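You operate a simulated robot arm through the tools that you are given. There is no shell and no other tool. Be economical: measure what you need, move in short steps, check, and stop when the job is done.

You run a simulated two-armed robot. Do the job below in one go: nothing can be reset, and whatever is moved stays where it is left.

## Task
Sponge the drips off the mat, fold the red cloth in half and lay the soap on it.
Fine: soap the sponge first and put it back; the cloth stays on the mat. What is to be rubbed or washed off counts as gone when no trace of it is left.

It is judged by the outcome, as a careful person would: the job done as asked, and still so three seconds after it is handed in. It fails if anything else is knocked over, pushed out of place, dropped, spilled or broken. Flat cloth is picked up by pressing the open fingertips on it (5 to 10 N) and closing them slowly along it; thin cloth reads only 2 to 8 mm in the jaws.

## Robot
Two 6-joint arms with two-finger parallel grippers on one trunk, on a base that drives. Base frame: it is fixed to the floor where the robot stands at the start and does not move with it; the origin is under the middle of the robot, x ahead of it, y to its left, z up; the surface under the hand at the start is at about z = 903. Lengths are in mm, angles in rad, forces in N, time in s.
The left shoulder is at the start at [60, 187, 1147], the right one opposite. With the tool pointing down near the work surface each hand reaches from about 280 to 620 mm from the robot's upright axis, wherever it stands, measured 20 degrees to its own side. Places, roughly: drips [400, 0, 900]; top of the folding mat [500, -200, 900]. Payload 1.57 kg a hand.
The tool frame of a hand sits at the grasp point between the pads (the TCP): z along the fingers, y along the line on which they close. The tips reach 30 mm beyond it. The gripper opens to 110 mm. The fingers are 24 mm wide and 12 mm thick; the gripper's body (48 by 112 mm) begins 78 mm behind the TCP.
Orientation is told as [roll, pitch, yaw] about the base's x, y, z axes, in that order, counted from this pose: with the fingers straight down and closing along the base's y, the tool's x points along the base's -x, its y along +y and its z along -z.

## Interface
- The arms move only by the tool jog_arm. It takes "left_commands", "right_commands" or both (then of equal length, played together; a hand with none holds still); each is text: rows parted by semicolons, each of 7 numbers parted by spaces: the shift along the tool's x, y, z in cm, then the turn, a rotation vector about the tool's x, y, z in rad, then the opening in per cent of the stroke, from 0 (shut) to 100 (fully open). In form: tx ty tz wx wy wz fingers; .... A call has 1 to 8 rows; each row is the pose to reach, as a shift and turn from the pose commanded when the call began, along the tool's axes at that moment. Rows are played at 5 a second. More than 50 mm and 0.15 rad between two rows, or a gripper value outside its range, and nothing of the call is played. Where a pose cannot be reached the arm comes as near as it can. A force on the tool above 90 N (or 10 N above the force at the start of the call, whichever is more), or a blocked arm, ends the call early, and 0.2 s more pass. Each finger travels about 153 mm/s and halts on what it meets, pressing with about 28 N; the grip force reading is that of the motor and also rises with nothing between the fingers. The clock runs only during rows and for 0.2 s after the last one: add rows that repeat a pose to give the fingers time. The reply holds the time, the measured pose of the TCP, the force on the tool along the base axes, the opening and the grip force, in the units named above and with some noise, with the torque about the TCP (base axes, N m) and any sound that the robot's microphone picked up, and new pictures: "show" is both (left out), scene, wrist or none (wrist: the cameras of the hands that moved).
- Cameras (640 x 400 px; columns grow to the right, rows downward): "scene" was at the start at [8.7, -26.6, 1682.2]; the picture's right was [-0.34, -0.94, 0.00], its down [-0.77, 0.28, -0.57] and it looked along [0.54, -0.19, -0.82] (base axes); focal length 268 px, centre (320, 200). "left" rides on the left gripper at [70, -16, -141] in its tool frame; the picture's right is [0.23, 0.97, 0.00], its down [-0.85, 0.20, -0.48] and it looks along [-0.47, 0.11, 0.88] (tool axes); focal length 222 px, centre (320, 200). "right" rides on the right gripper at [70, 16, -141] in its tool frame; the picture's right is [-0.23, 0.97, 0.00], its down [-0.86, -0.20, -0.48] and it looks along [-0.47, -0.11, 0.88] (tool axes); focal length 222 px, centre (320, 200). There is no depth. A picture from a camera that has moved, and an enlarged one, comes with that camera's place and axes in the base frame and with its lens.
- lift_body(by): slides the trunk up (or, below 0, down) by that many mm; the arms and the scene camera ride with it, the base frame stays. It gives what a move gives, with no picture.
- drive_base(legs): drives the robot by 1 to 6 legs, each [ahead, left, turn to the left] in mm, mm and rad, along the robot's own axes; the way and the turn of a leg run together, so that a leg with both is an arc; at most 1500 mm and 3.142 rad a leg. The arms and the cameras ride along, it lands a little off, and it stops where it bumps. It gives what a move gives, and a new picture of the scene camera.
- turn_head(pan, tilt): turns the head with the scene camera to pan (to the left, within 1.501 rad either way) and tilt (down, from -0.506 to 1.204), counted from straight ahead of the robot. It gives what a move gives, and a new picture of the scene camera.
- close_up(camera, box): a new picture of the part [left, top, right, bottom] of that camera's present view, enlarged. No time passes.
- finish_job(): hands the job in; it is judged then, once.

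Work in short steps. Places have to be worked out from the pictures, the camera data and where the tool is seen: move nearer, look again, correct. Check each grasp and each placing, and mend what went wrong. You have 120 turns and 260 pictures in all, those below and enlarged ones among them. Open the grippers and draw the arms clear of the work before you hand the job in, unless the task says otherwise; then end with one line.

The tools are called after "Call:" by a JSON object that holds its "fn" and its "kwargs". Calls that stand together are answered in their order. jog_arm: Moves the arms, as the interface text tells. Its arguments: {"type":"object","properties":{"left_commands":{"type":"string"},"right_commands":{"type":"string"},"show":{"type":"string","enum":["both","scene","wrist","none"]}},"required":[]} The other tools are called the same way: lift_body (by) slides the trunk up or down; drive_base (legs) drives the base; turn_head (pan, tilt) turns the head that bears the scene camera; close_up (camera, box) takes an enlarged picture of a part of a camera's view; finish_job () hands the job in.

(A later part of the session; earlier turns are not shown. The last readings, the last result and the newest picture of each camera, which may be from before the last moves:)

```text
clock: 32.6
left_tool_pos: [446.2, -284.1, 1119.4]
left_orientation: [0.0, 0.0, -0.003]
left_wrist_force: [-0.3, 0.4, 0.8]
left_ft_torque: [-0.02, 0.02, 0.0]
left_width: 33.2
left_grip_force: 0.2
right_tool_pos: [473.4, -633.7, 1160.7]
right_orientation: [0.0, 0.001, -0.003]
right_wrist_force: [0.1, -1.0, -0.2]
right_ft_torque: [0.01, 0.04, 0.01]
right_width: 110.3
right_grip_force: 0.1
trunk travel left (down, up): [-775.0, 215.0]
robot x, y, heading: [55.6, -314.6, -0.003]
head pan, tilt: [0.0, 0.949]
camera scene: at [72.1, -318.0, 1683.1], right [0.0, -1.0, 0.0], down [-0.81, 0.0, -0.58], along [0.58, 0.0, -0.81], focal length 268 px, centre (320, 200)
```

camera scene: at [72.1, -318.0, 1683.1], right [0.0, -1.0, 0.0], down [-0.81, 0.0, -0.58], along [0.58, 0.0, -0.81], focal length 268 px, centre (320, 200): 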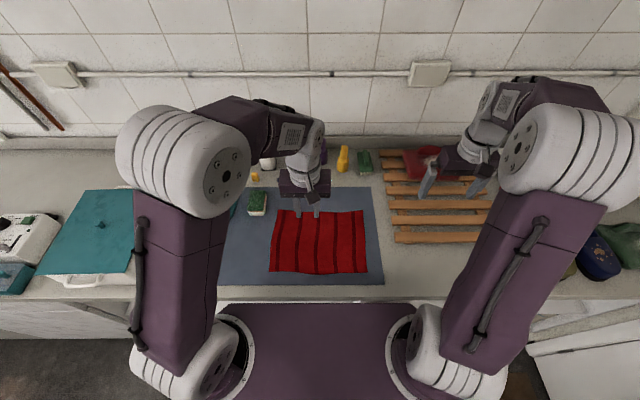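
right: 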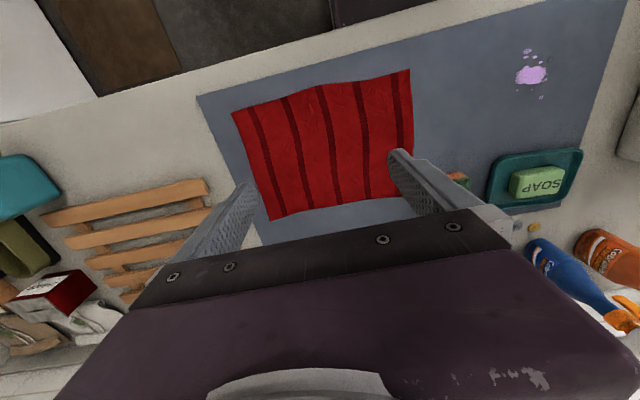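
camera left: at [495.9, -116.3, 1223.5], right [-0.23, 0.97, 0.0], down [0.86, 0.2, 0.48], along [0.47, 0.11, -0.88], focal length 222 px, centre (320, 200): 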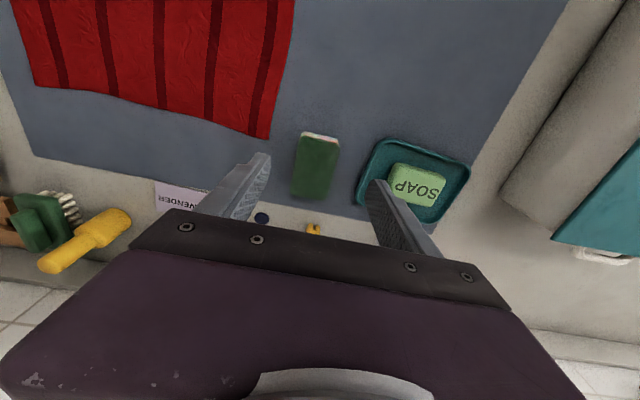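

Now the view is square on. I enlarge the cloth to get its corners.

Call:
{"fn": "close_up", "kwargs": {"camera": "scene", "box": [240, 190, 400, 290]}}

```text
4.00 times, centred on (320, 240) of scene
camera zoom: at [72.1, -318.0, 1683.1], right [0.0, -1.0, 0.0], down [-0.81, 0.0, -0.58], along [0.58, 0.0, -0.81], focal length 1071 px, centre (320, 40)
```

zoom: 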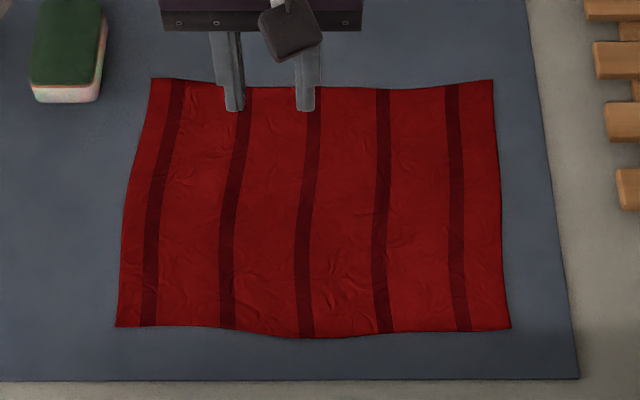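

Cloth corners: near-left (366,-165), near-right (365,-460), far edge x≈588. I bring both hands above the near corners, grip spots at x 376, y -195 and -430.

Call:
{"fn": "jog_arm", "kwargs": {"left_commands": "1 1 1 0 0 0 32; 2 3 3 0 0 0 32; 4 5 5 0 0 0 32; 5 7 7 0 0 0 32; 6 8 9 0 0 0 32; 7 8.9 11 0 0 0 32; 7 8.9 11 0 0 0 32", "right_commands": "1.6 3.4 2.5 0 0 0 32; 3.2 6.8 5 0 0 0 32; 4.8 10.2 7.5 0 0 0 32; 6.4 13.6 10 0 0 0 32; 8 17 12.5 0 0 0 32; 9.8 20.3 15.2 0 0 0 32; 9.8 20.3 15.2 0 0 0 32", "show": "both"}}

Call:
{"fn": "close_up", "kwargs": {"camera": "scene", "box": [240, 190, 400, 290]}}

```text
clock: 34.2
left_tool_pos: [378.1, -196.8, 1011.0]
left_orientation: [0.0, 0.001, -0.004]
left_wrist_force: [-0.2, 0.1, 0.2]
left_ft_torque: [0.01, 0.05, 0.02]
left_width: 35.1
left_grip_force: 0.0
right_tool_pos: [376.4, -431.0, 1010.9]
right_orientation: [0.0, 0.0, -0.003]
right_wrist_force: [-0.7, 0.1, -0.4]
right_ft_torque: [0.03, 0.05, -0.03]
right_width: 35.2
right_grip_force: 0.2
trunk travel left (down, up): [-775.0, 215.0]
robot x, y, heading: [58.6, -314.7, -0.001]
head pan, tilt: [0.0, 0.949]
camera scene: at [71.7, -317.3, 1683.1], right [0.0, -1.0, 0.0], down [-0.81, 0.0, -0.58], along [0.58, 0.0, -0.81], focal length 268 px, centre (320, 200)
camera right: at [307.2, -413.9, 1152.9], right [0.23, 0.97, 0.0], down [0.85, -0.2, 0.48], along [0.47, -0.11, -0.88], focal length 222 px, centre (320, 200)
camera left: at [308.4, -212.2, 1152.5], right [-0.22, 0.97, 0.0], down [0.86, 0.2, 0.48], along [0.47, 0.11, -0.88], focal length 222 px, centre (320, 200)
```

scene: 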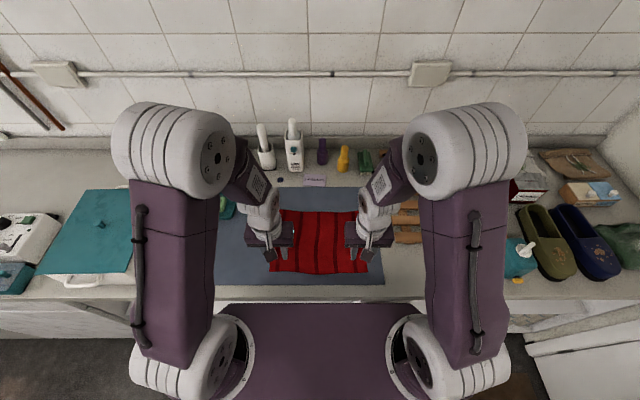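
right: 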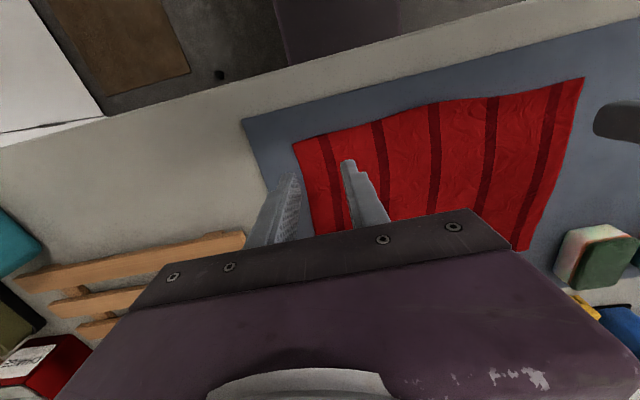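
left: 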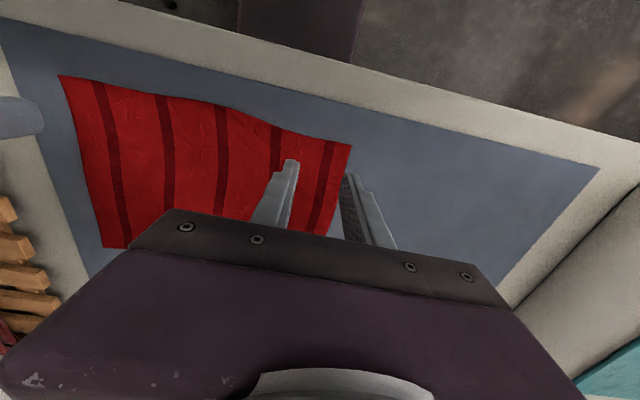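

```text
4.00 times, centred on (320, 240) of scene
camera zoom: at [71.7, -317.3, 1683.1], right [0.0, -1.0, 0.0], down [-0.81, 0.0, -0.58], along [0.58, 0.0, -0.81], focal length 1071 px, centre (320, 40)
```

zoom: 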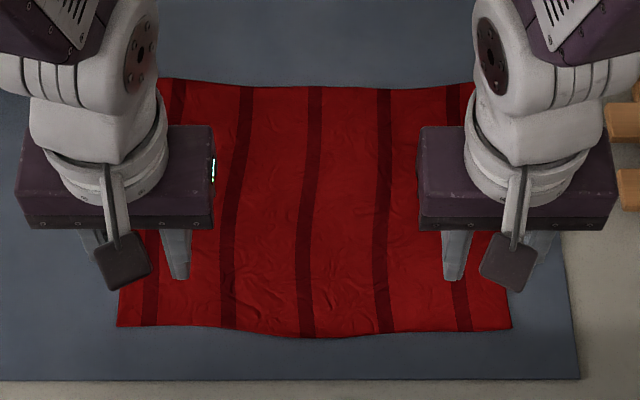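

Both hands are in line with the corners. I descend to tips about 6 mm above the cloth and look.

Call:
{"fn": "jog_arm", "kwargs": {"left_commands": "0 0 3.5 0 0 0 32; 0 0 7 0 0 0 32; 0 0 7 0 0 0 32", "right_commands": "0 0 3.5 0 0 0 32; 0 0 7 0 0 0 32; 0 0 7 0 0 0 32", "show": "wrist"}}

Call:
{"fn": "close_up", "kwargs": {"camera": "scene", "box": [240, 200, 400, 300]}}

```text
clock: 35.0
left_tool_pos: [375.5, -194.9, 939.8]
left_orientation: [-0.001, -0.003, -0.004]
left_wrist_force: [0.1, -0.4, 0.1]
left_ft_torque: [-0.01, -0.04, 0.0]
left_width: 35.3
left_grip_force: 0.1
right_tool_pos: [376.7, -429.7, 940.6]
right_orientation: [0.0, -0.002, -0.003]
right_wrist_force: [-0.2, 0.0, -0.2]
right_ft_torque: [-0.02, 0.0, 0.01]
right_width: 35.1
right_grip_force: 0.0
trunk travel left (down, up): [-775.0, 215.0]
robot x, y, heading: [56.1, -311.8, -0.006]
head pan, tilt: [0.0, 0.949]
camera right: at [306.4, -412.4, 1082.9], right [0.23, 0.97, 0.0], down [0.85, -0.2, 0.48], along [0.47, -0.11, -0.88], focal length 222 px, centre (320, 200)
camera left: at [304.9, -211.0, 1081.2], right [-0.22, 0.97, 0.0], down [0.85, 0.2, 0.48], along [0.47, 0.11, -0.88], focal length 222 px, centre (320, 200)
```

right: 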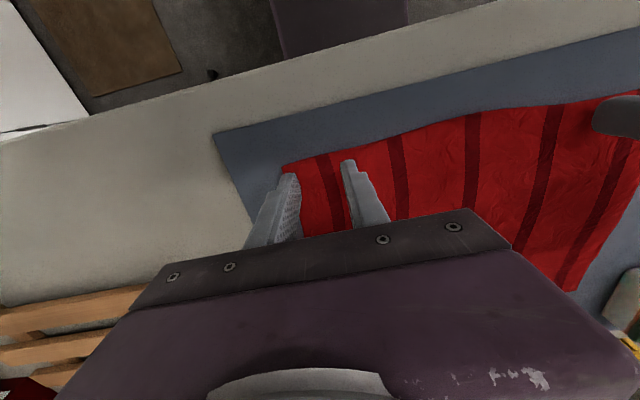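
left: 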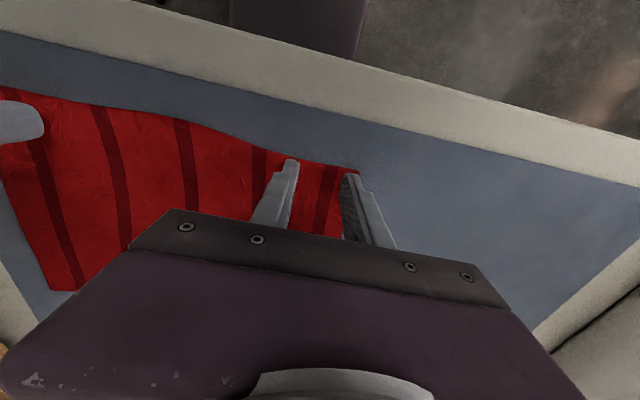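

```text
4.00 times, centred on (320, 250) of scene
camera zoom: at [69.7, -316.5, 1683.2], right [0.0, -1.0, 0.0], down [-0.81, 0.0, -0.58], along [0.58, 0.0, -0.81], focal length 1071 px, centre (320, 0)
```

zoom: 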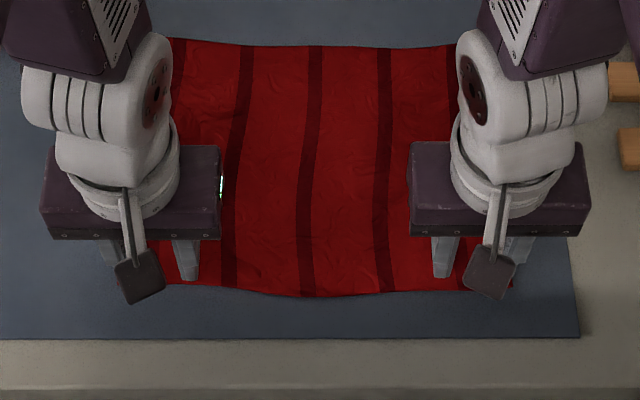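

Tips are just above the cloth, inside the corners. I press down in small steps for force.

Call:
{"fn": "jog_arm", "kwargs": {"left_commands": "0 0 0.5 0 0 0 32; 0 0 0.7 0 0 0 32; 0 0 0.7 0 0 0 32", "right_commands": "0 0 0.5 0 0 0 32; 0 0 0.7 0 0 0 32; 0 0 0.7 0 0 0 32", "show": "none"}}

```text
clock: 35.8
left_tool_pos: [377.2, -194.3, 933.9]
left_orientation: [-0.002, -0.007, -0.001]
left_wrist_force: [7.4, 9.6, 45.5]
left_ft_torque: [0.68, -0.08, -0.12]
left_width: 35.5
left_grip_force: 0.1
right_tool_pos: [374.4, -429.1, 934.6]
right_orientation: [0.0, -0.003, -0.001]
right_wrist_force: [2.0, -1.5, 5.6]
right_ft_torque: [-0.06, -0.05, 0.02]
right_width: 35.2
right_grip_force: 0.1
trunk travel left (down, up): [-775.0, 215.0]
robot x, y, heading: [52.4, -316.3, -0.002]
head pan, tilt: [0.0, 0.949]
```

Right is at 5.6 N, left is too hard at 45 N. I ease the left hand up about 1.2 mm.

Call:
{"fn": "jog_arm", "kwargs": {"left_commands": "0 0 -0.12 0 0 0 32; 0 0 -0.12 0 0 0 32", "right_commands": "0 0 0 0 0 0 32; 0 0 0.02 0 0 0 32", "show": "none"}}

```text
clock: 36.4
left_tool_pos: [375.9, -194.1, 934.3]
left_orientation: [-0.002, -0.005, -0.005]
left_wrist_force: [10.9, 3.9, 23.0]
left_ft_torque: [0.4, -0.29, -0.12]
left_width: 35.2
left_grip_force: 0.2
right_tool_pos: [374.9, -429.3, 934.2]
right_orientation: [0.001, -0.006, -0.003]
right_wrist_force: [-1.5, -0.7, 36.0]
right_ft_torque: [0.04, 0.18, -0.01]
right_width: 35.3
right_grip_force: 0.1
trunk travel left (down, up): [-775.0, 215.0]
robot x, y, heading: [58.6, -311.9, -0.01]
head pan, tilt: [0.0, 0.949]
```

Both slightly high; I ease both up about 1 mm.

Call:
{"fn": "jog_arm", "kwargs": {"left_commands": "0 0 -0.07 0 0 0 32; 0 0 -0.07 0 0 0 32", "right_commands": "0 0 -0.1 0 0 0 32; 0 0 -0.1 0 0 0 32", "show": "none"}}

```text
clock: 37.0
left_tool_pos: [376.8, -194.4, 934.7]
left_orientation: [-0.001, -0.005, -0.003]
left_wrist_force: [11.5, -7.5, 20.9]
left_ft_torque: [-0.03, -0.3, -0.13]
left_width: 35.0
left_grip_force: 0.0
right_tool_pos: [374.9, -429.3, 934.6]
right_orientation: [0.0, -0.003, -0.003]
right_wrist_force: [-4.2, 10.7, 22.2]
right_ft_torque: [0.37, 0.2, -0.09]
right_width: 35.5
right_grip_force: 0.1
trunk travel left (down, up): [-775.0, 215.0]
robot x, y, heading: [58.9, -314.2, -0.005]
head pan, tilt: [0.0, 0.949]
```

Call:
{"fn": "jog_arm", "kwargs": {"left_commands": "0 0 -0.08 0 0 0 32; 0 0 -0.08 0 0 0 32", "right_commands": "0 0 -0.08 0 0 0 32; 0 0 -0.08 0 0 0 32", "show": "none"}}

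```text
clock: 37.6
left_tool_pos: [374.8, -195.1, 933.9]
left_orientation: [0.0, 0.001, -0.002]
left_wrist_force: [10.6, -2.8, 14.6]
left_ft_torque: [0.06, -0.26, -0.06]
left_width: 34.6
left_grip_force: 0.1
right_tool_pos: [375.3, -428.1, 935.2]
right_orientation: [0.0, 0.001, -0.004]
right_wrist_force: [-3.0, 5.6, 11.3]
right_ft_torque: [0.16, 0.17, -0.04]
right_width: 35.4
right_grip_force: 0.1
trunk travel left (down, up): [-775.0, 215.0]
robot x, y, heading: [57.5, -315.2, -0.002]
head pan, tilt: [0.0, 0.949]
```

Forces are near the range. I ease a hair more and close both grippers slowly.

Call:
{"fn": "jog_arm", "kwargs": {"left_commands": "0 0 -0.04 0 0 0 30; 0 0 -0.04 0 0 0 26; 0 0 -0.04 0 0 0 22; 0 0 -0.04 0 0 0 18; 0 0 -0.04 0 0 0 14; 0 0 -0.04 0 0 0 10; 0 0 -0.04 0 0 0 5; 0 0 -0.04 0 0 0 0", "right_commands": "0 0 -0.02 0 0 0 30; 0 0 -0.02 0 0 0 26; 0 0 -0.02 0 0 0 22; 0 0 -0.02 0 0 0 18; 0 0 -0.02 0 0 0 14; 0 0 -0.02 0 0 0 10; 0 0 -0.02 0 0 0 5; 0 0 -0.02 0 0 0 0", "show": "wrist"}}

Call:
{"fn": "close_up", "kwargs": {"camera": "scene", "box": [240, 200, 400, 300]}}

```text
clock: 39.4
left_tool_pos: [376.8, -194.2, 934.3]
left_orientation: [0.0, 0.0, -0.003]
left_wrist_force: [0.7, -0.8, 0.4]
left_ft_torque: [-0.02, -0.02, -0.03]
left_width: 0.0
left_grip_force: 21.6
right_tool_pos: [375.9, -428.9, 935.0]
right_orientation: [0.0, 0.001, -0.002]
right_wrist_force: [0.9, 0.9, 3.2]
right_ft_torque: [0.02, 0.0, -0.01]
right_width: 2.1
right_grip_force: 23.5
trunk travel left (down, up): [-775.0, 215.0]
robot x, y, heading: [55.0, -314.5, -0.005]
head pan, tilt: [0.0, 0.949]
camera right: at [307.1, -412.1, 1076.9], right [0.23, 0.97, 0.0], down [0.85, -0.2, 0.48], along [0.47, -0.11, -0.88], focal length 222 px, centre (320, 200)
camera left: at [306.5, -210.8, 1077.6], right [-0.22, 0.97, 0.0], down [0.86, 0.2, 0.48], along [0.47, 0.11, -0.88], focal length 222 px, centre (320, 200)
```

right: 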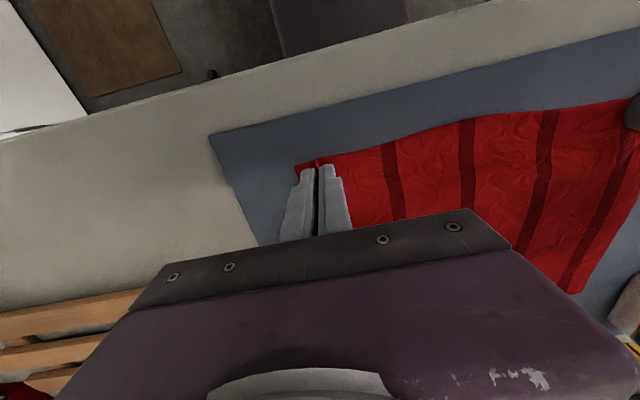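
left: 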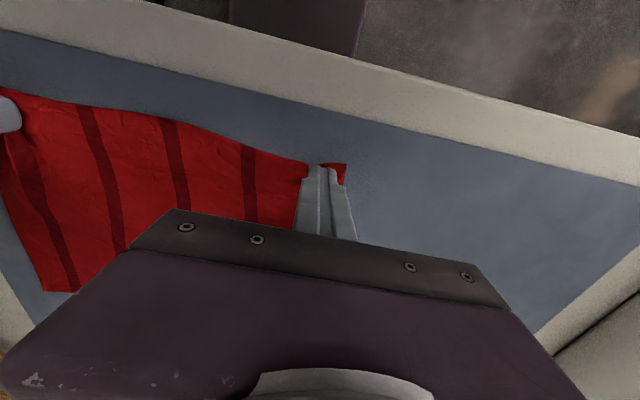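

```text
4.00 times, centred on (320, 250) of scene
camera zoom: at [72.0, -316.4, 1683.1], right [0.0, -1.0, 0.0], down [-0.81, 0.0, -0.58], along [0.58, 0.0, -0.81], focal length 1071 px, centre (320, 0)
```

zoom: 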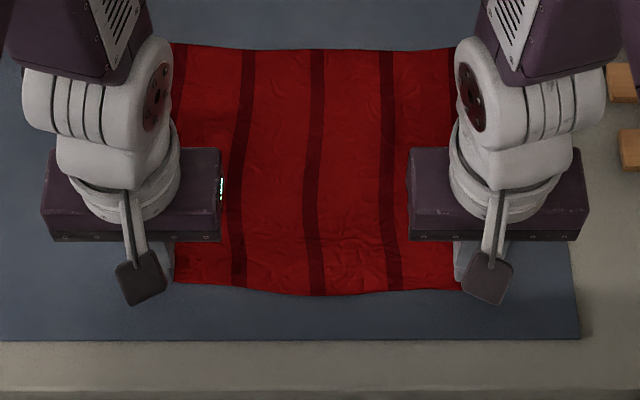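

Right holds cloth (2.1 mm); the left reads 0, so it missed. I take a closer look at the left.

Call:
{"fn": "close_up", "kwargs": {"camera": "left", "box": [240, 120, 420, 240]}}

Call:
{"fn": "close_up", "kwargs": {"camera": "right", "box": [240, 120, 420, 240]}}

```text
3.33 times, centred on (330, 180) of left
camera zoom: at [306.5, -210.8, 1077.6], right [-0.22, 0.97, 0.0], down [0.86, 0.2, 0.48], along [0.47, 0.11, -0.88], focal length 740 px, centre (287, 267)
```

zoom: 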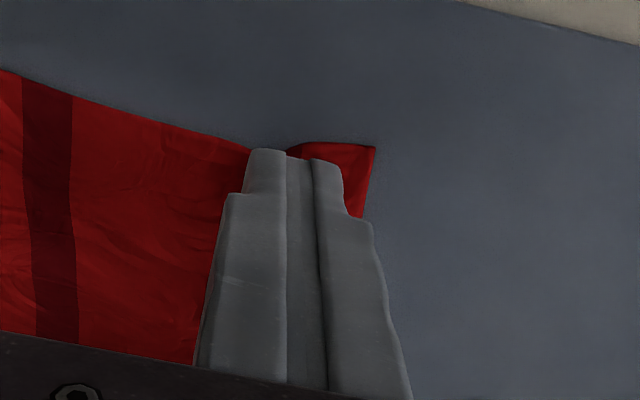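

```text
3.33 times, centred on (330, 180) of right
camera zoom: at [307.1, -412.1, 1076.9], right [0.23, 0.97, 0.0], down [0.85, -0.2, 0.48], along [0.47, -0.11, -0.88], focal length 740 px, centre (287, 267)
```

zoom: 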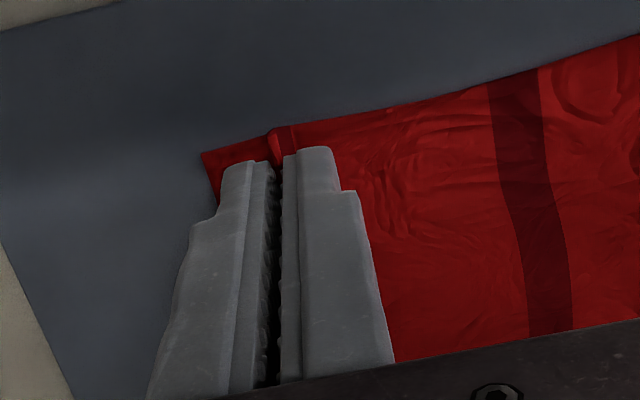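

Right has a ruck between the pads; left slipped. I lift the left slightly, open, move a few mm inward and re-press.

Call:
{"fn": "jog_arm", "kwargs": {"left_commands": "0 0 -0.6 0 0 0 0; -0.3 -0.2 -0.6 0 0 0 20; -0.3 -0.2 -0.6 0 0 0 36; -0.3 -0.2 0.08 0 0 0 36; -0.3 -0.2 0.08 0 0 0 36", "show": "wrist"}}

```text
clock: 40.6
left_tool_pos: [379.3, -196.0, 934.8]
left_orientation: [0.001, -0.001, -0.002]
left_wrist_force: [-0.3, 1.9, 15.6]
left_ft_torque: [-0.02, 0.05, -0.01]
left_width: 39.8
left_grip_force: 0.1
right_tool_pos: [374.7, -429.0, 935.3]
right_orientation: [0.0, -0.001, 0.0]
right_wrist_force: [0.5, -0.5, 0.4]
right_ft_torque: [-0.03, 0.0, -0.04]
right_width: 2.1
right_grip_force: 23.9
trunk travel left (down, up): [-775.0, 215.0]
robot x, y, heading: [61.1, -318.4, -0.001]
head pan, tilt: [0.0, 0.949]
camera left: at [309.8, -212.4, 1076.7], right [-0.22, 0.97, 0.0], down [0.85, 0.2, 0.48], along [0.47, 0.11, -0.88], focal length 222 px, centre (320, 200)
```

left: 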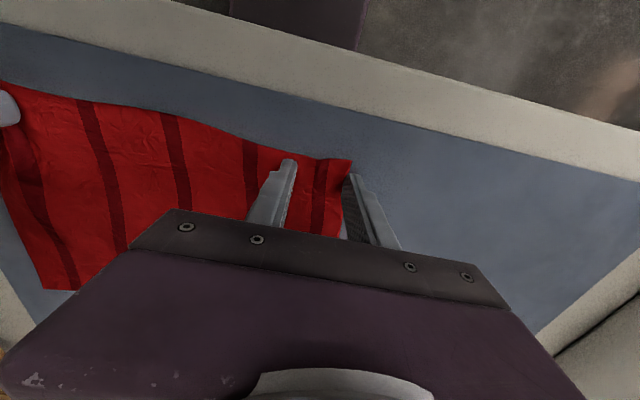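

15 N, but the outer finger seems to sit at the cloth's very edge. I shift 8 mm inward, press again, and close slowly.

Call:
{"fn": "jog_arm", "kwargs": {"left_commands": "0 0 -0.5 0 0 0 36; 0 -0.8 -0.5 0 0 0 34; 0 -0.8 -0.03 0 0 0 32; 0 -0.8 -0.03 0 0 0 32; 0 -0.8 -0.03 0 0 0 28; 0 -0.8 -0.03 0 0 0 24; 0 -0.8 -0.03 0 0 0 20; 0 -0.8 -0.03 0 0 0 16", "show": "none"}}

Call:
{"fn": "jog_arm", "kwargs": {"left_commands": "0 0 0 0 0 0 13; 0 0 0 0 0 0 10; 0 0 0 0 0 0 7; 0 0 0 0 0 0 4; 0 0 0 0 0 0 0; 0 0 0 0 0 0 0", "show": "wrist"}}

Call:
{"fn": "close_up", "kwargs": {"camera": "left", "box": [240, 120, 420, 240]}}

```text
clock: 42.4
left_tool_pos: [379.8, -203.5, 934.7]
left_orientation: [0.001, -0.001, -0.002]
left_wrist_force: [0.9, -0.1, 4.8]
left_ft_torque: [-0.03, 0.01, 0.03]
left_width: 15.2
left_grip_force: 0.0
right_tool_pos: [375.5, -428.7, 935.0]
right_orientation: [-0.001, -0.001, -0.002]
right_wrist_force: [0.0, 0.2, 1.4]
right_ft_torque: [0.02, 0.02, -0.04]
right_width: 2.2
right_grip_force: 24.2
trunk travel left (down, up): [-775.0, 215.0]
robot x, y, heading: [58.5, -314.4, -0.002]
head pan, tilt: [0.0, 0.949]
```

```text
clock: 43.8
left_tool_pos: [379.7, -204.9, 934.5]
left_orientation: [-0.001, -0.002, -0.003]
left_wrist_force: [-0.2, -2.6, 3.9]
left_ft_torque: [-0.04, 0.02, 0.05]
left_width: 2.2
left_grip_force: 24.1
right_tool_pos: [376.8, -429.6, 935.6]
right_orientation: [0.0, 0.0, -0.003]
right_wrist_force: [-1.0, 2.7, 1.7]
right_ft_torque: [0.04, 0.04, 0.03]
right_width: 2.0
right_grip_force: 23.6
trunk travel left (down, up): [-775.0, 215.0]
robot x, y, heading: [56.2, -314.4, -0.0]
head pan, tilt: [0.0, 0.949]
camera left: at [309.9, -220.8, 1077.0], right [-0.22, 0.97, 0.0], down [0.86, 0.2, 0.48], along [0.47, 0.11, -0.88], focal length 222 px, centre (320, 200)
```

left: 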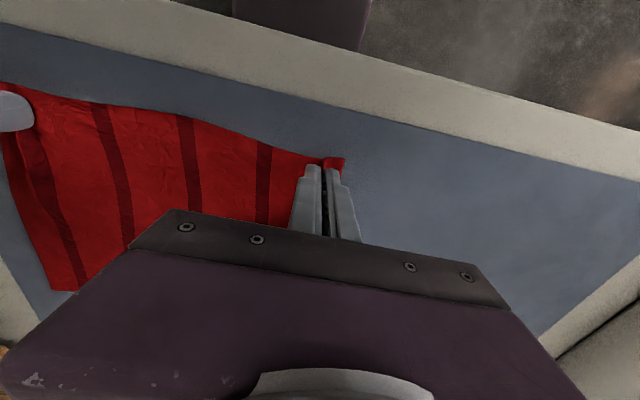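

```text
3.33 times, centred on (330, 180) of left
camera zoom: at [309.9, -220.8, 1077.0], right [-0.22, 0.97, 0.0], down [0.86, 0.2, 0.48], along [0.47, 0.11, -0.88], focal length 740 px, centre (287, 267)
```

zoom: 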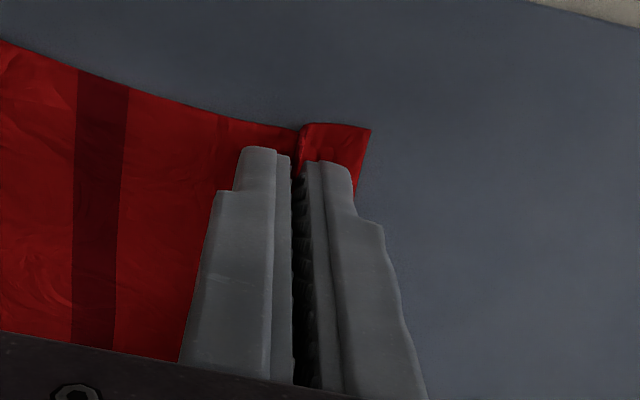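

Both hands now hold cloth (about 2 mm). I lift the first part of the arc and check.

Call:
{"fn": "jog_arm", "kwargs": {"left_commands": "0 0 -1.5 0 0 0 0; -0.7 0 -3.5 0 0 0 0; -2 0 -5.8 0 0 0 0; -3.5 0 -7.6 0 0 0 0; -3.5 0 -7.6 0 0 0 0", "right_commands": "0 0 -1.5 0 0 0 0; -0.7 0 -3.5 0 0 0 0; -2 0 -5.8 0 0 0 0; -3.5 0 -7.6 0 0 0 0; -3.5 0 -7.6 0 0 0 0", "show": "scene"}}

Call:
{"fn": "close_up", "kwargs": {"camera": "scene", "box": [240, 190, 400, 290]}}

```text
clock: 45.0
left_tool_pos: [413.2, -204.6, 1010.8]
left_orientation: [0.001, 0.001, -0.004]
left_wrist_force: [0.5, -3.0, -0.1]
left_ft_torque: [-0.09, 0.02, -0.02]
left_width: 2.2
left_grip_force: 23.5
right_tool_pos: [411.5, -430.5, 1010.4]
right_orientation: [0.001, -0.001, -0.002]
right_wrist_force: [-0.2, 2.3, 0.1]
right_ft_torque: [0.1, 0.01, -0.01]
right_width: 2.4
right_grip_force: 23.5
trunk travel left (down, up): [-775.0, 215.0]
robot x, y, heading: [59.3, -316.0, -0.003]
head pan, tilt: [0.0, 0.949]
camera scene: at [72.0, -316.4, 1683.1], right [0.0, -1.0, 0.0], down [-0.81, 0.0, -0.58], along [0.58, 0.0, -0.81], focal length 268 px, centre (320, 200)
```

scene: 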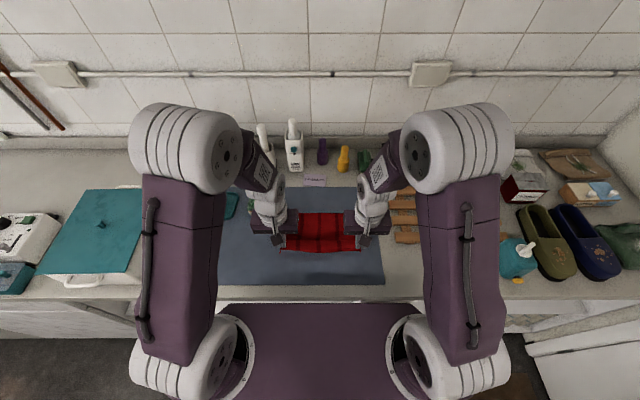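

```text
4.00 times, centred on (320, 240) of scene
camera zoom: at [72.0, -316.4, 1683.1], right [0.0, -1.0, 0.0], down [-0.81, 0.0, -0.58], along [0.58, 0.0, -0.81], focal length 1071 px, centre (320, 40)
```

zoom: 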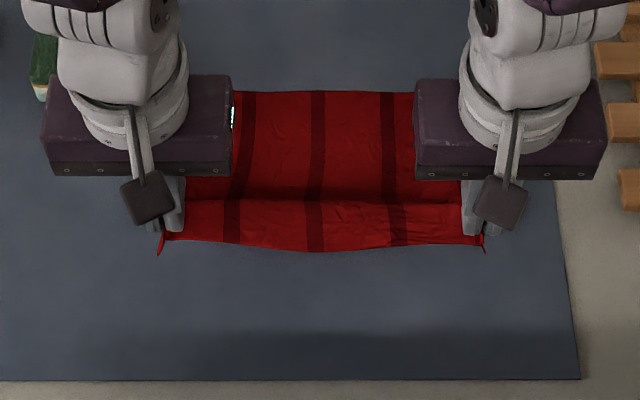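

The near edge rises evenly with both hands. I carry it over the arc and down onto the far edge, stopping just above the lower layer.

Call:
{"fn": "jog_arm", "kwargs": {"left_commands": "-3.8 0 -1.6 0 0 0 0; -7.8 0 -1.6 0 0 0 0; -11.5 0 -0.3 0 0 0 0; -14.2 0 2.5 0 0 0 0; -15.8 0 4.8 0 0 0 0; -16.2 0 6.4 0 0 0 0; -16.2 0 6.4 0 0 0 0", "right_commands": "-3.8 0 -1.6 0 0 0 0; -7.8 0 -1.6 0 0 0 0; -11.5 0 -0.3 0 0 0 0; -14.2 0 2.5 0 0 0 0; -15.8 0 4.8 0 0 0 0; -16.2 0 6.4 0 0 0 0; -16.2 0 6.4 0 0 0 0", "show": "both"}}

Call:
{"fn": "close_up", "kwargs": {"camera": "scene", "box": [240, 170, 400, 270]}}

```text
clock: 46.6
left_tool_pos: [576.2, -205.8, 945.8]
left_orientation: [0.002, 0.0, -0.003]
left_wrist_force: [0.1, -4.2, 0.2]
left_ft_torque: [-0.12, -0.01, 0.0]
left_width: 2.1
left_grip_force: 23.9
right_tool_pos: [574.2, -429.9, 947.3]
right_orientation: [0.003, 0.0, -0.002]
right_wrist_force: [0.0, 3.9, 1.2]
right_ft_torque: [0.11, 0.02, 0.02]
right_width: 2.2
right_grip_force: 23.3
trunk travel left (down, up): [-775.0, 215.0]
robot x, y, heading: [57.2, -317.0, -0.004]
head pan, tilt: [0.0, 0.949]
camera scene: at [71.9, -316.5, 1683.1], right [0.0, -1.0, 0.0], down [-0.81, 0.0, -0.58], along [0.58, 0.0, -0.81], focal length 268 px, centre (320, 200)
camera right: at [505.1, -413.5, 1089.5], right [0.23, 0.97, 0.0], down [0.85, -0.2, 0.48], along [0.47, -0.11, -0.88], focal length 222 px, centre (320, 200)
camera left: at [506.7, -221.1, 1088.7], right [-0.22, 0.97, 0.0], down [0.86, 0.2, 0.48], along [0.47, 0.11, -0.88], focal length 222 px, centre (320, 200)
```

scene: 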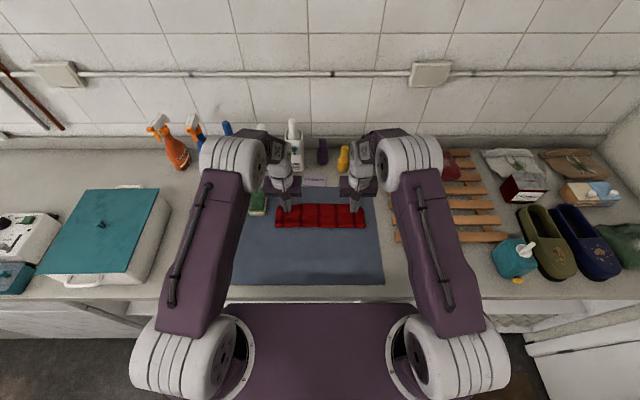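
right: 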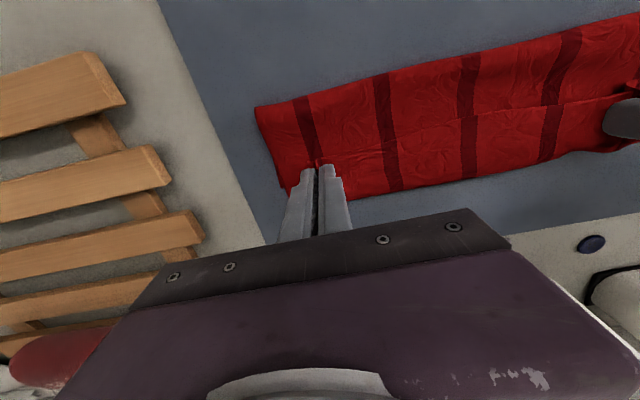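
left: 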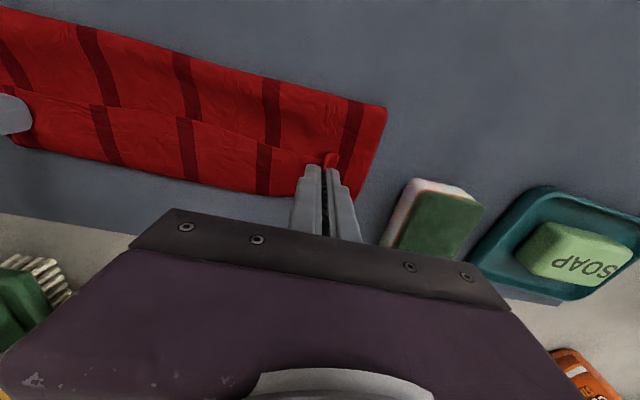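

```text
4.00 times, centred on (320, 220) of scene
camera zoom: at [71.9, -316.5, 1683.1], right [0.0, -1.0, 0.0], down [-0.81, 0.0, -0.58], along [0.58, 0.0, -0.81], focal length 1071 px, centre (320, 120)
```

zoom: 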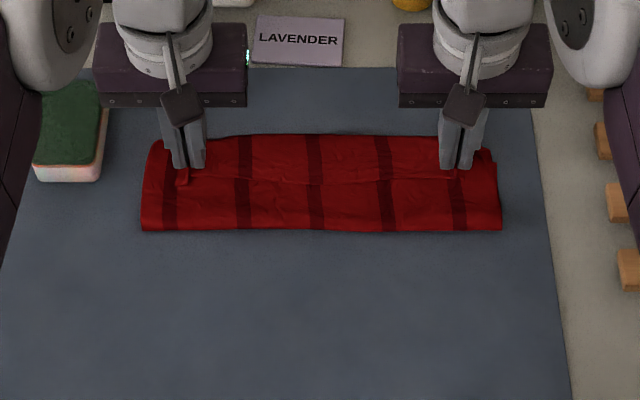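

The edge came over, but since the fingers pinched 24 mm in from the hem, the hem is turned back toward me (edge line near x 562, bulge past 600). I reverse the arc, lay it flat again, and will re-grip nearer the very edge.

Call:
{"fn": "jog_arm", "kwargs": {"left_commands": "0.4 0 -1.6 0 0 0 0; 2 0 -4 0 0 0 0; 4.7 0 -6.8 0 0 0 0; 8.4 0 -8.1 0 0 0 0; 12.4 0 -8 0 0 0 0; 16.2 0 -6.4 0 0 0 0; 18 0 -4 0 0 0 0; 19 0 -2 0 0 0 0", "right_commands": "0.4 0 -1.6 0 0 0 0; 2 0 -4 0 0 0 0; 4.7 0 -6.8 0 0 0 0; 8.4 0 -8.1 0 0 0 0; 12.4 0 -8 0 0 0 0; 16.2 0 -6.4 0 0 0 0; 18 0 -4 0 0 0 0; 19 0 -2 0 0 0 0", "show": "none"}}

Call:
{"fn": "close_up", "kwargs": {"camera": "scene", "box": [240, 190, 400, 290]}}

```text
clock: 48.4
left_tool_pos: [388.6, -203.5, 966.7]
left_orientation: [0.0, -0.001, -0.004]
left_wrist_force: [-0.4, -2.4, -0.5]
left_ft_torque: [-0.07, 0.01, 0.01]
left_width: 2.3
left_grip_force: 23.4
right_tool_pos: [383.6, -429.8, 966.7]
right_orientation: [-0.001, -0.001, -0.003]
right_wrist_force: [-0.1, 1.6, 0.5]
right_ft_torque: [0.03, 0.03, 0.03]
right_width: 2.3
right_grip_force: 23.5
trunk travel left (down, up): [-775.0, 215.0]
robot x, y, heading: [61.3, -316.0, -0.003]
head pan, tilt: [0.0, 0.949]
```

```text
4.00 times, centred on (320, 240) of scene
camera zoom: at [73.3, -316.6, 1683.2], right [0.0, -1.0, 0.0], down [-0.81, 0.0, -0.58], along [0.58, 0.0, -0.81], focal length 1071 px, centre (320, 40)
```

zoom: 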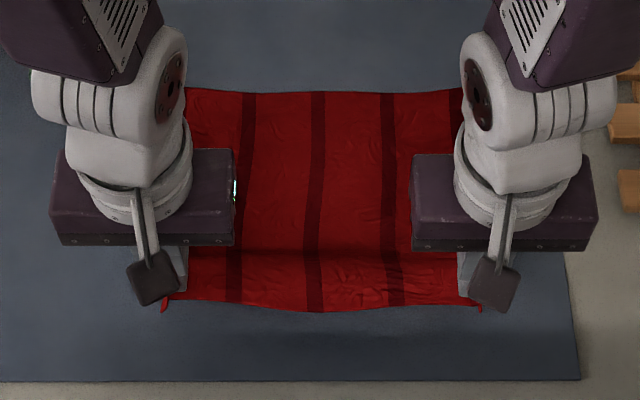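

The cloth is back with no harm. I lay the edge down, stretch it out lightly, open, and lift clear.

Call:
{"fn": "jog_arm", "kwargs": {"left_commands": "0.8 0 1.8 0 0 0 0; 1.4 0.3 2.9 0 0 0 0; 1.4 0.3 2.9 0 0 0 0; 1.4 0.3 2.9 0 0 0 15; 1.4 0.3 2.9 0 0 0 34; 1.4 0.3 2.9 0 0 0 34; 1.4 0.3 -1 0 0 0 34; 1.4 0.3 -4 0 0 0 34", "right_commands": "0.8 0 1.8 0 0 0 0; 1.2 -0.3 2.9 0 0 0 0; 1.2 -0.3 2.9 0 0 0 0; 1.2 -0.3 2.9 0 0 0 15; 1.2 -0.3 2.9 0 0 0 34; 1.2 -0.3 2.9 0 0 0 34; 1.2 -0.3 -1 0 0 0 34; 1.2 -0.3 -4 0 0 0 34", "show": "wrist"}}

Call:
{"fn": "close_up", "kwargs": {"camera": "scene", "box": [240, 190, 400, 290]}}

```text
clock: 50.2
left_tool_pos: [370.7, -198.9, 1008.3]
left_orientation: [-0.001, -0.001, -0.003]
left_wrist_force: [-1.3, -0.8, -0.4]
left_ft_torque: [-0.02, -0.03, 0.01]
left_width: 37.5
left_grip_force: 0.1
right_tool_pos: [368.6, -432.5, 1005.9]
right_orientation: [-0.001, -0.001, -0.002]
right_wrist_force: [-0.4, 0.1, -0.1]
right_ft_torque: [0.03, -0.02, 0.02]
right_width: 37.4
right_grip_force: 0.0
trunk travel left (down, up): [-775.0, 215.0]
robot x, y, heading: [59.8, -312.2, -0.003]
head pan, tilt: [0.0, 0.949]
camera right: at [299.6, -414.6, 1148.9], right [0.23, 0.97, 0.0], down [0.85, -0.2, 0.48], along [0.47, -0.11, -0.88], focal length 222 px, centre (320, 200)
camera left: at [301.0, -215.7, 1150.4], right [-0.22, 0.97, 0.0], down [0.85, 0.2, 0.48], along [0.47, 0.11, -0.88], focal length 222 px, centre (320, 200)
```

right: 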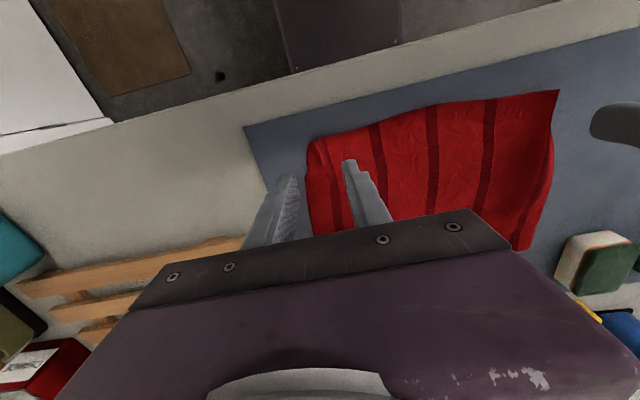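
left: 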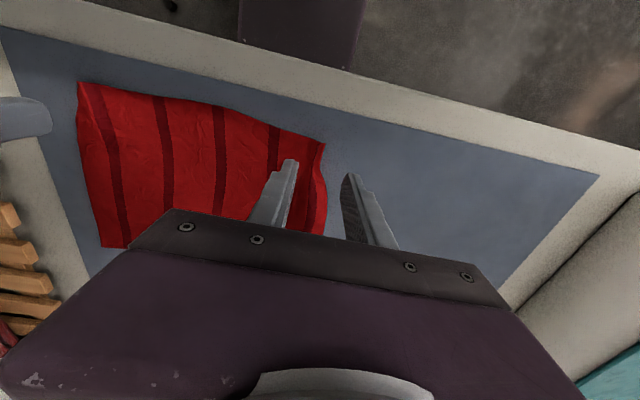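

```text
4.00 times, centred on (320, 240) of scene
camera zoom: at [69.2, -316.5, 1683.0], right [0.0, -1.0, 0.0], down [-0.81, 0.0, -0.58], along [0.58, 0.0, -0.81], focal length 1071 px, centre (320, 40)
```

zoom: 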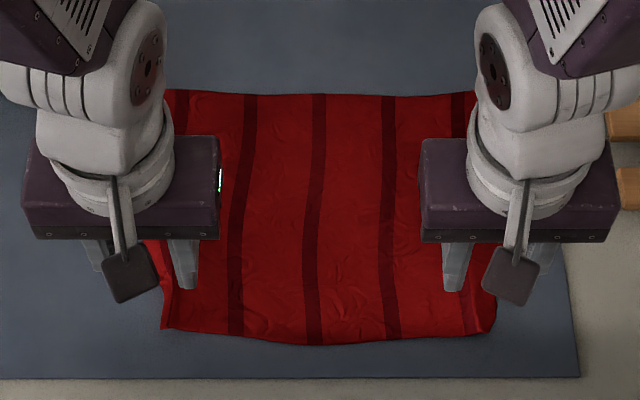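

The corners look gathered. I move both hands aside to see the cloth fully.

Call:
{"fn": "jog_arm", "kwargs": {"left_commands": "0 4 -2 0 0 0 34; 0 8 -4 0 0 0 34; 0 8 -4 0 0 0 34", "right_commands": "0 -4 -2 0 0 0 34; 0 -8 -4 0 0 0 34; 0 -8 -4 0 0 0 34", "show": "wrist"}}

Call:
{"fn": "close_up", "kwargs": {"camera": "scene", "box": [240, 190, 400, 290]}}

Call:
{"fn": "close_up", "kwargs": {"camera": "left", "box": [40, 60, 300, 220]}}

Call:
{"fn": "close_up", "kwargs": {"camera": "right", "box": [340, 60, 600, 220]}}

```text
clock: 51.0
left_tool_pos: [375.3, -120.7, 1046.0]
left_orientation: [-0.001, 0.003, -0.005]
left_wrist_force: [-0.3, 0.1, -0.6]
left_ft_torque: [-0.03, 0.04, 0.0]
left_width: 37.4
left_grip_force: 0.1
right_tool_pos: [370.5, -510.9, 1048.8]
right_orientation: [0.0, 0.003, -0.001]
right_wrist_force: [0.1, -0.4, 0.4]
right_ft_torque: [-0.03, 0.01, 0.0]
right_width: 37.2
right_grip_force: 0.1
trunk travel left (down, up): [-775.0, 215.0]
robot x, y, heading: [60.7, -317.1, -0.006]
head pan, tilt: [0.0, 0.949]
camera right: at [300.9, -494.5, 1190.7], right [0.23, 0.97, 0.0], down [0.86, -0.2, 0.48], along [0.46, -0.11, -0.88], focal length 222 px, centre (320, 200)
camera left: at [305.5, -136.3, 1188.3], right [-0.22, 0.97, 0.0], down [0.86, 0.2, 0.48], along [0.47, 0.11, -0.88], focal length 222 px, centre (320, 200)
```

right: 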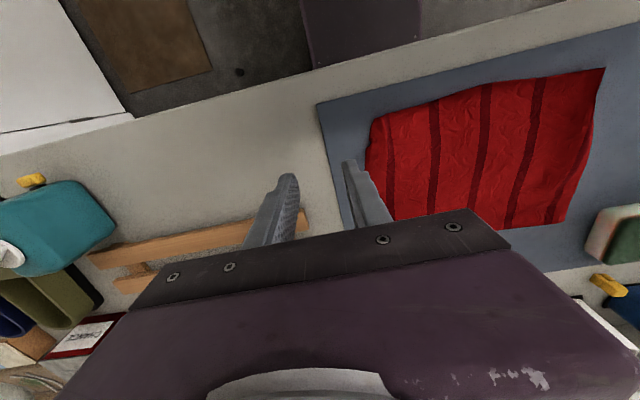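
left: 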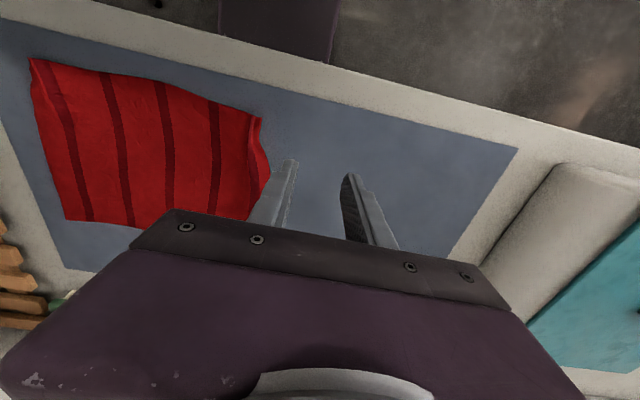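

```text
4.00 times, centred on (320, 240) of scene
camera zoom: at [74.4, -316.6, 1683.1], right [0.0, -1.0, 0.0], down [-0.81, 0.0, -0.58], along [0.58, 0.0, -0.81], focal length 1071 px, centre (320, 40)
```

zoom: 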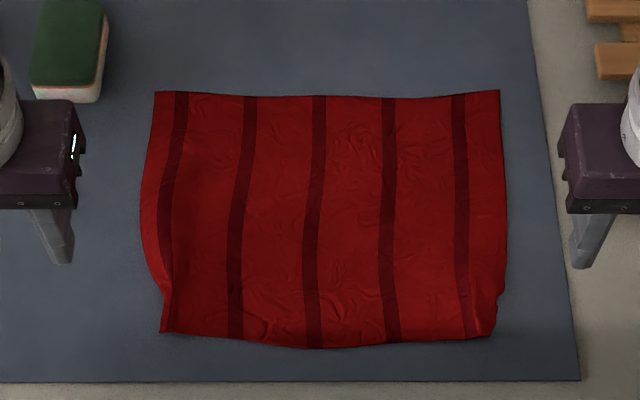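

```text
2.46 times, centred on (170, 140) of left
camera zoom: at [305.5, -136.3, 1188.3], right [-0.22, 0.97, 0.0], down [0.86, 0.2, 0.48], along [0.47, 0.11, -0.88], focal length 547 px, centre (689, 348)
```

zoom: 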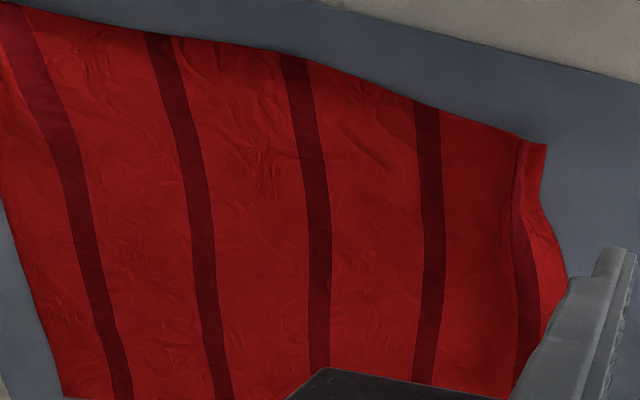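

```text
2.46 times, centred on (470, 140) of right
camera zoom: at [300.9, -494.5, 1190.7], right [0.23, 0.97, 0.0], down [0.86, -0.2, 0.48], along [0.46, -0.11, -0.88], focal length 547 px, centre (-49, 348)
```

zoom: 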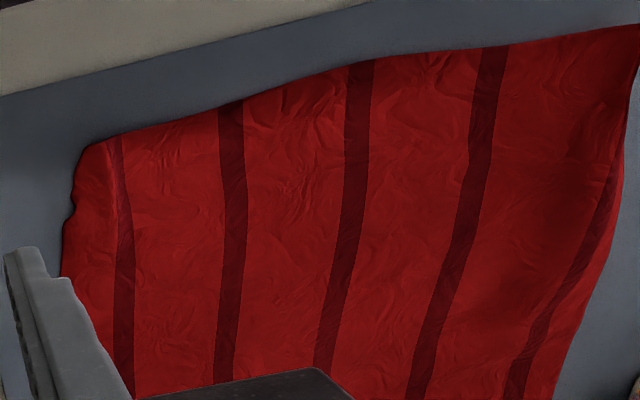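

A pleat sits at each near corner. I set closed fingertips on the outer strips and will drag them outward to smooth the corners: first hover.

Call:
{"fn": "jog_arm", "kwargs": {"left_commands": "-0.4 -2 3 0 0 0 10; -0.8 -4 6 0 0 0 0; -1.2 -6.4 8.5 0 0 0 0; -1.2 -6.7 10 0 0 0 0; -1.2 -6.7 10 0 0 0 0", "right_commands": "-0.4 2 3 0 0 0 10; -0.8 4 6 0 0 0 0; -1.6 6 8.5 0 0 0 0; -1.7 6.1 10.2 0 0 0 0; -1.7 6.1 10.2 0 0 0 0", "show": "wrist"}}

Call:
{"fn": "close_up", "kwargs": {"camera": "left", "box": [220, 100, 420, 230]}}

Call:
{"fn": "close_up", "kwargs": {"camera": "right", "box": [220, 100, 420, 230]}}

```text
clock: 52.2
left_tool_pos: [386.1, -190.0, 944.8]
left_orientation: [0.0, -0.002, -0.001]
left_wrist_force: [0.3, -0.6, -0.1]
left_ft_torque: [0.0, 0.02, -0.02]
left_width: 0.0
left_grip_force: 21.5
right_tool_pos: [388.2, -450.7, 945.2]
right_orientation: [-0.001, -0.002, -0.004]
right_wrist_force: [-0.1, 0.2, -0.4]
right_ft_torque: [0.01, 0.0, 0.02]
right_width: 0.1
right_grip_force: 21.1
trunk travel left (down, up): [-775.0, 215.0]
robot x, y, heading: [61.8, -311.4, -0.002]
head pan, tilt: [0.0, 0.949]
camera right: at [319.4, -434.0, 1086.9], right [0.23, 0.97, 0.0], down [0.85, -0.2, 0.48], along [0.47, -0.11, -0.88], focal length 222 px, centre (320, 200)
camera left: at [316.7, -205.9, 1088.3], right [-0.22, 0.97, 0.0], down [0.86, 0.2, 0.48], along [0.47, 0.11, -0.88], focal length 222 px, centre (320, 200)
```

right: 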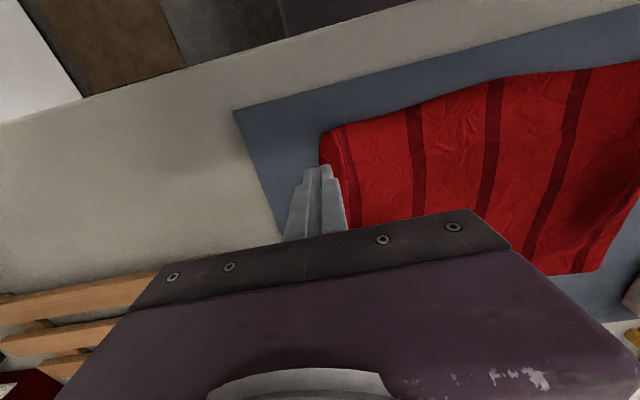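
left: 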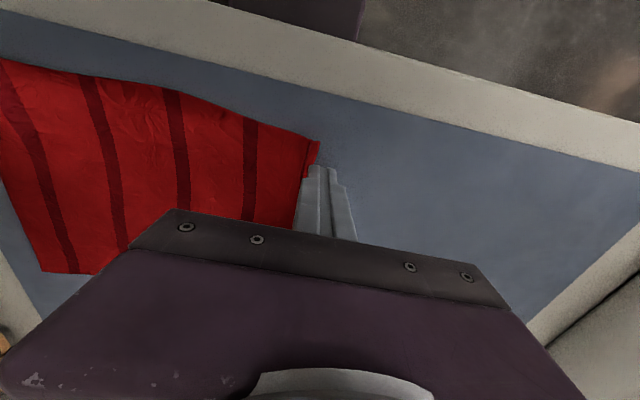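

```text
3.08 times, centred on (320, 165) of left
camera zoom: at [316.7, -205.9, 1088.3], right [-0.22, 0.97, 0.0], down [0.86, 0.2, 0.48], along [0.47, 0.11, -0.88], focal length 684 px, centre (320, 308)
```

zoom: 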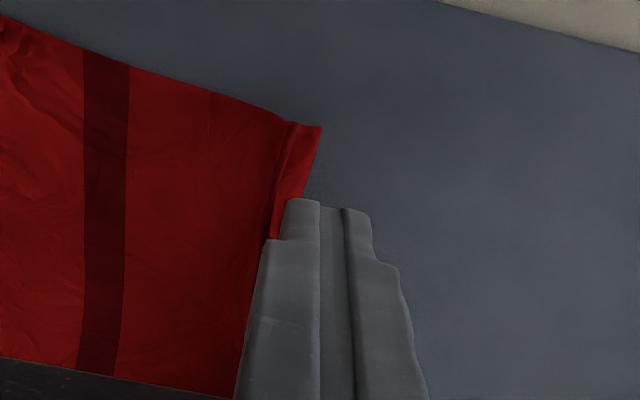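

```text
3.08 times, centred on (320, 165) of right
camera zoom: at [319.4, -434.0, 1086.9], right [0.23, 0.97, 0.0], down [0.85, -0.2, 0.48], along [0.47, -0.11, -0.88], focal length 684 px, centre (320, 308)
```

zoom: 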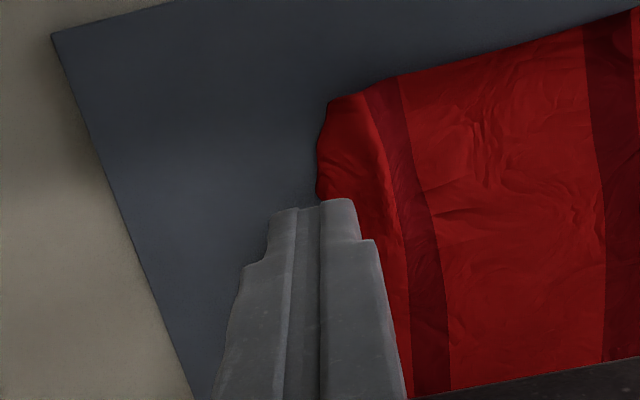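

Tips are mostly off the cloth; I shift them inward 9 and 12 mm, press, and drag outward.

Call:
{"fn": "jog_arm", "kwargs": {"left_commands": "0 -0.9 0 0 0 0 0; 0 -0.9 1.05 0 0 0 0; 0 -0.9 1.05 0 0 0 0", "right_commands": "0 1.2 0 0 0 0 0; 0 1.2 1.05 0 0 0 0; 0 1.2 1.05 0 0 0 0", "show": "none"}}

```text
clock: 53.0
left_tool_pos: [384.6, -197.3, 936.5]
left_orientation: [-0.001, -0.002, -0.005]
left_wrist_force: [0.5, 0.3, 0.5]
left_ft_torque: [-0.03, -0.01, -0.03]
left_width: 0.1
left_grip_force: 21.6
right_tool_pos: [387.9, -439.5, 935.8]
right_orientation: [-0.001, -0.001, -0.002]
right_wrist_force: [-1.0, -1.3, 11.6]
right_ft_torque: [-0.09, 0.1, -0.02]
right_width: 0.1
right_grip_force: 21.1
trunk travel left (down, up): [-775.0, 215.0]
robot x, y, heading: [62.6, -312.6, -0.003]
head pan, tilt: [0.0, 0.949]
```

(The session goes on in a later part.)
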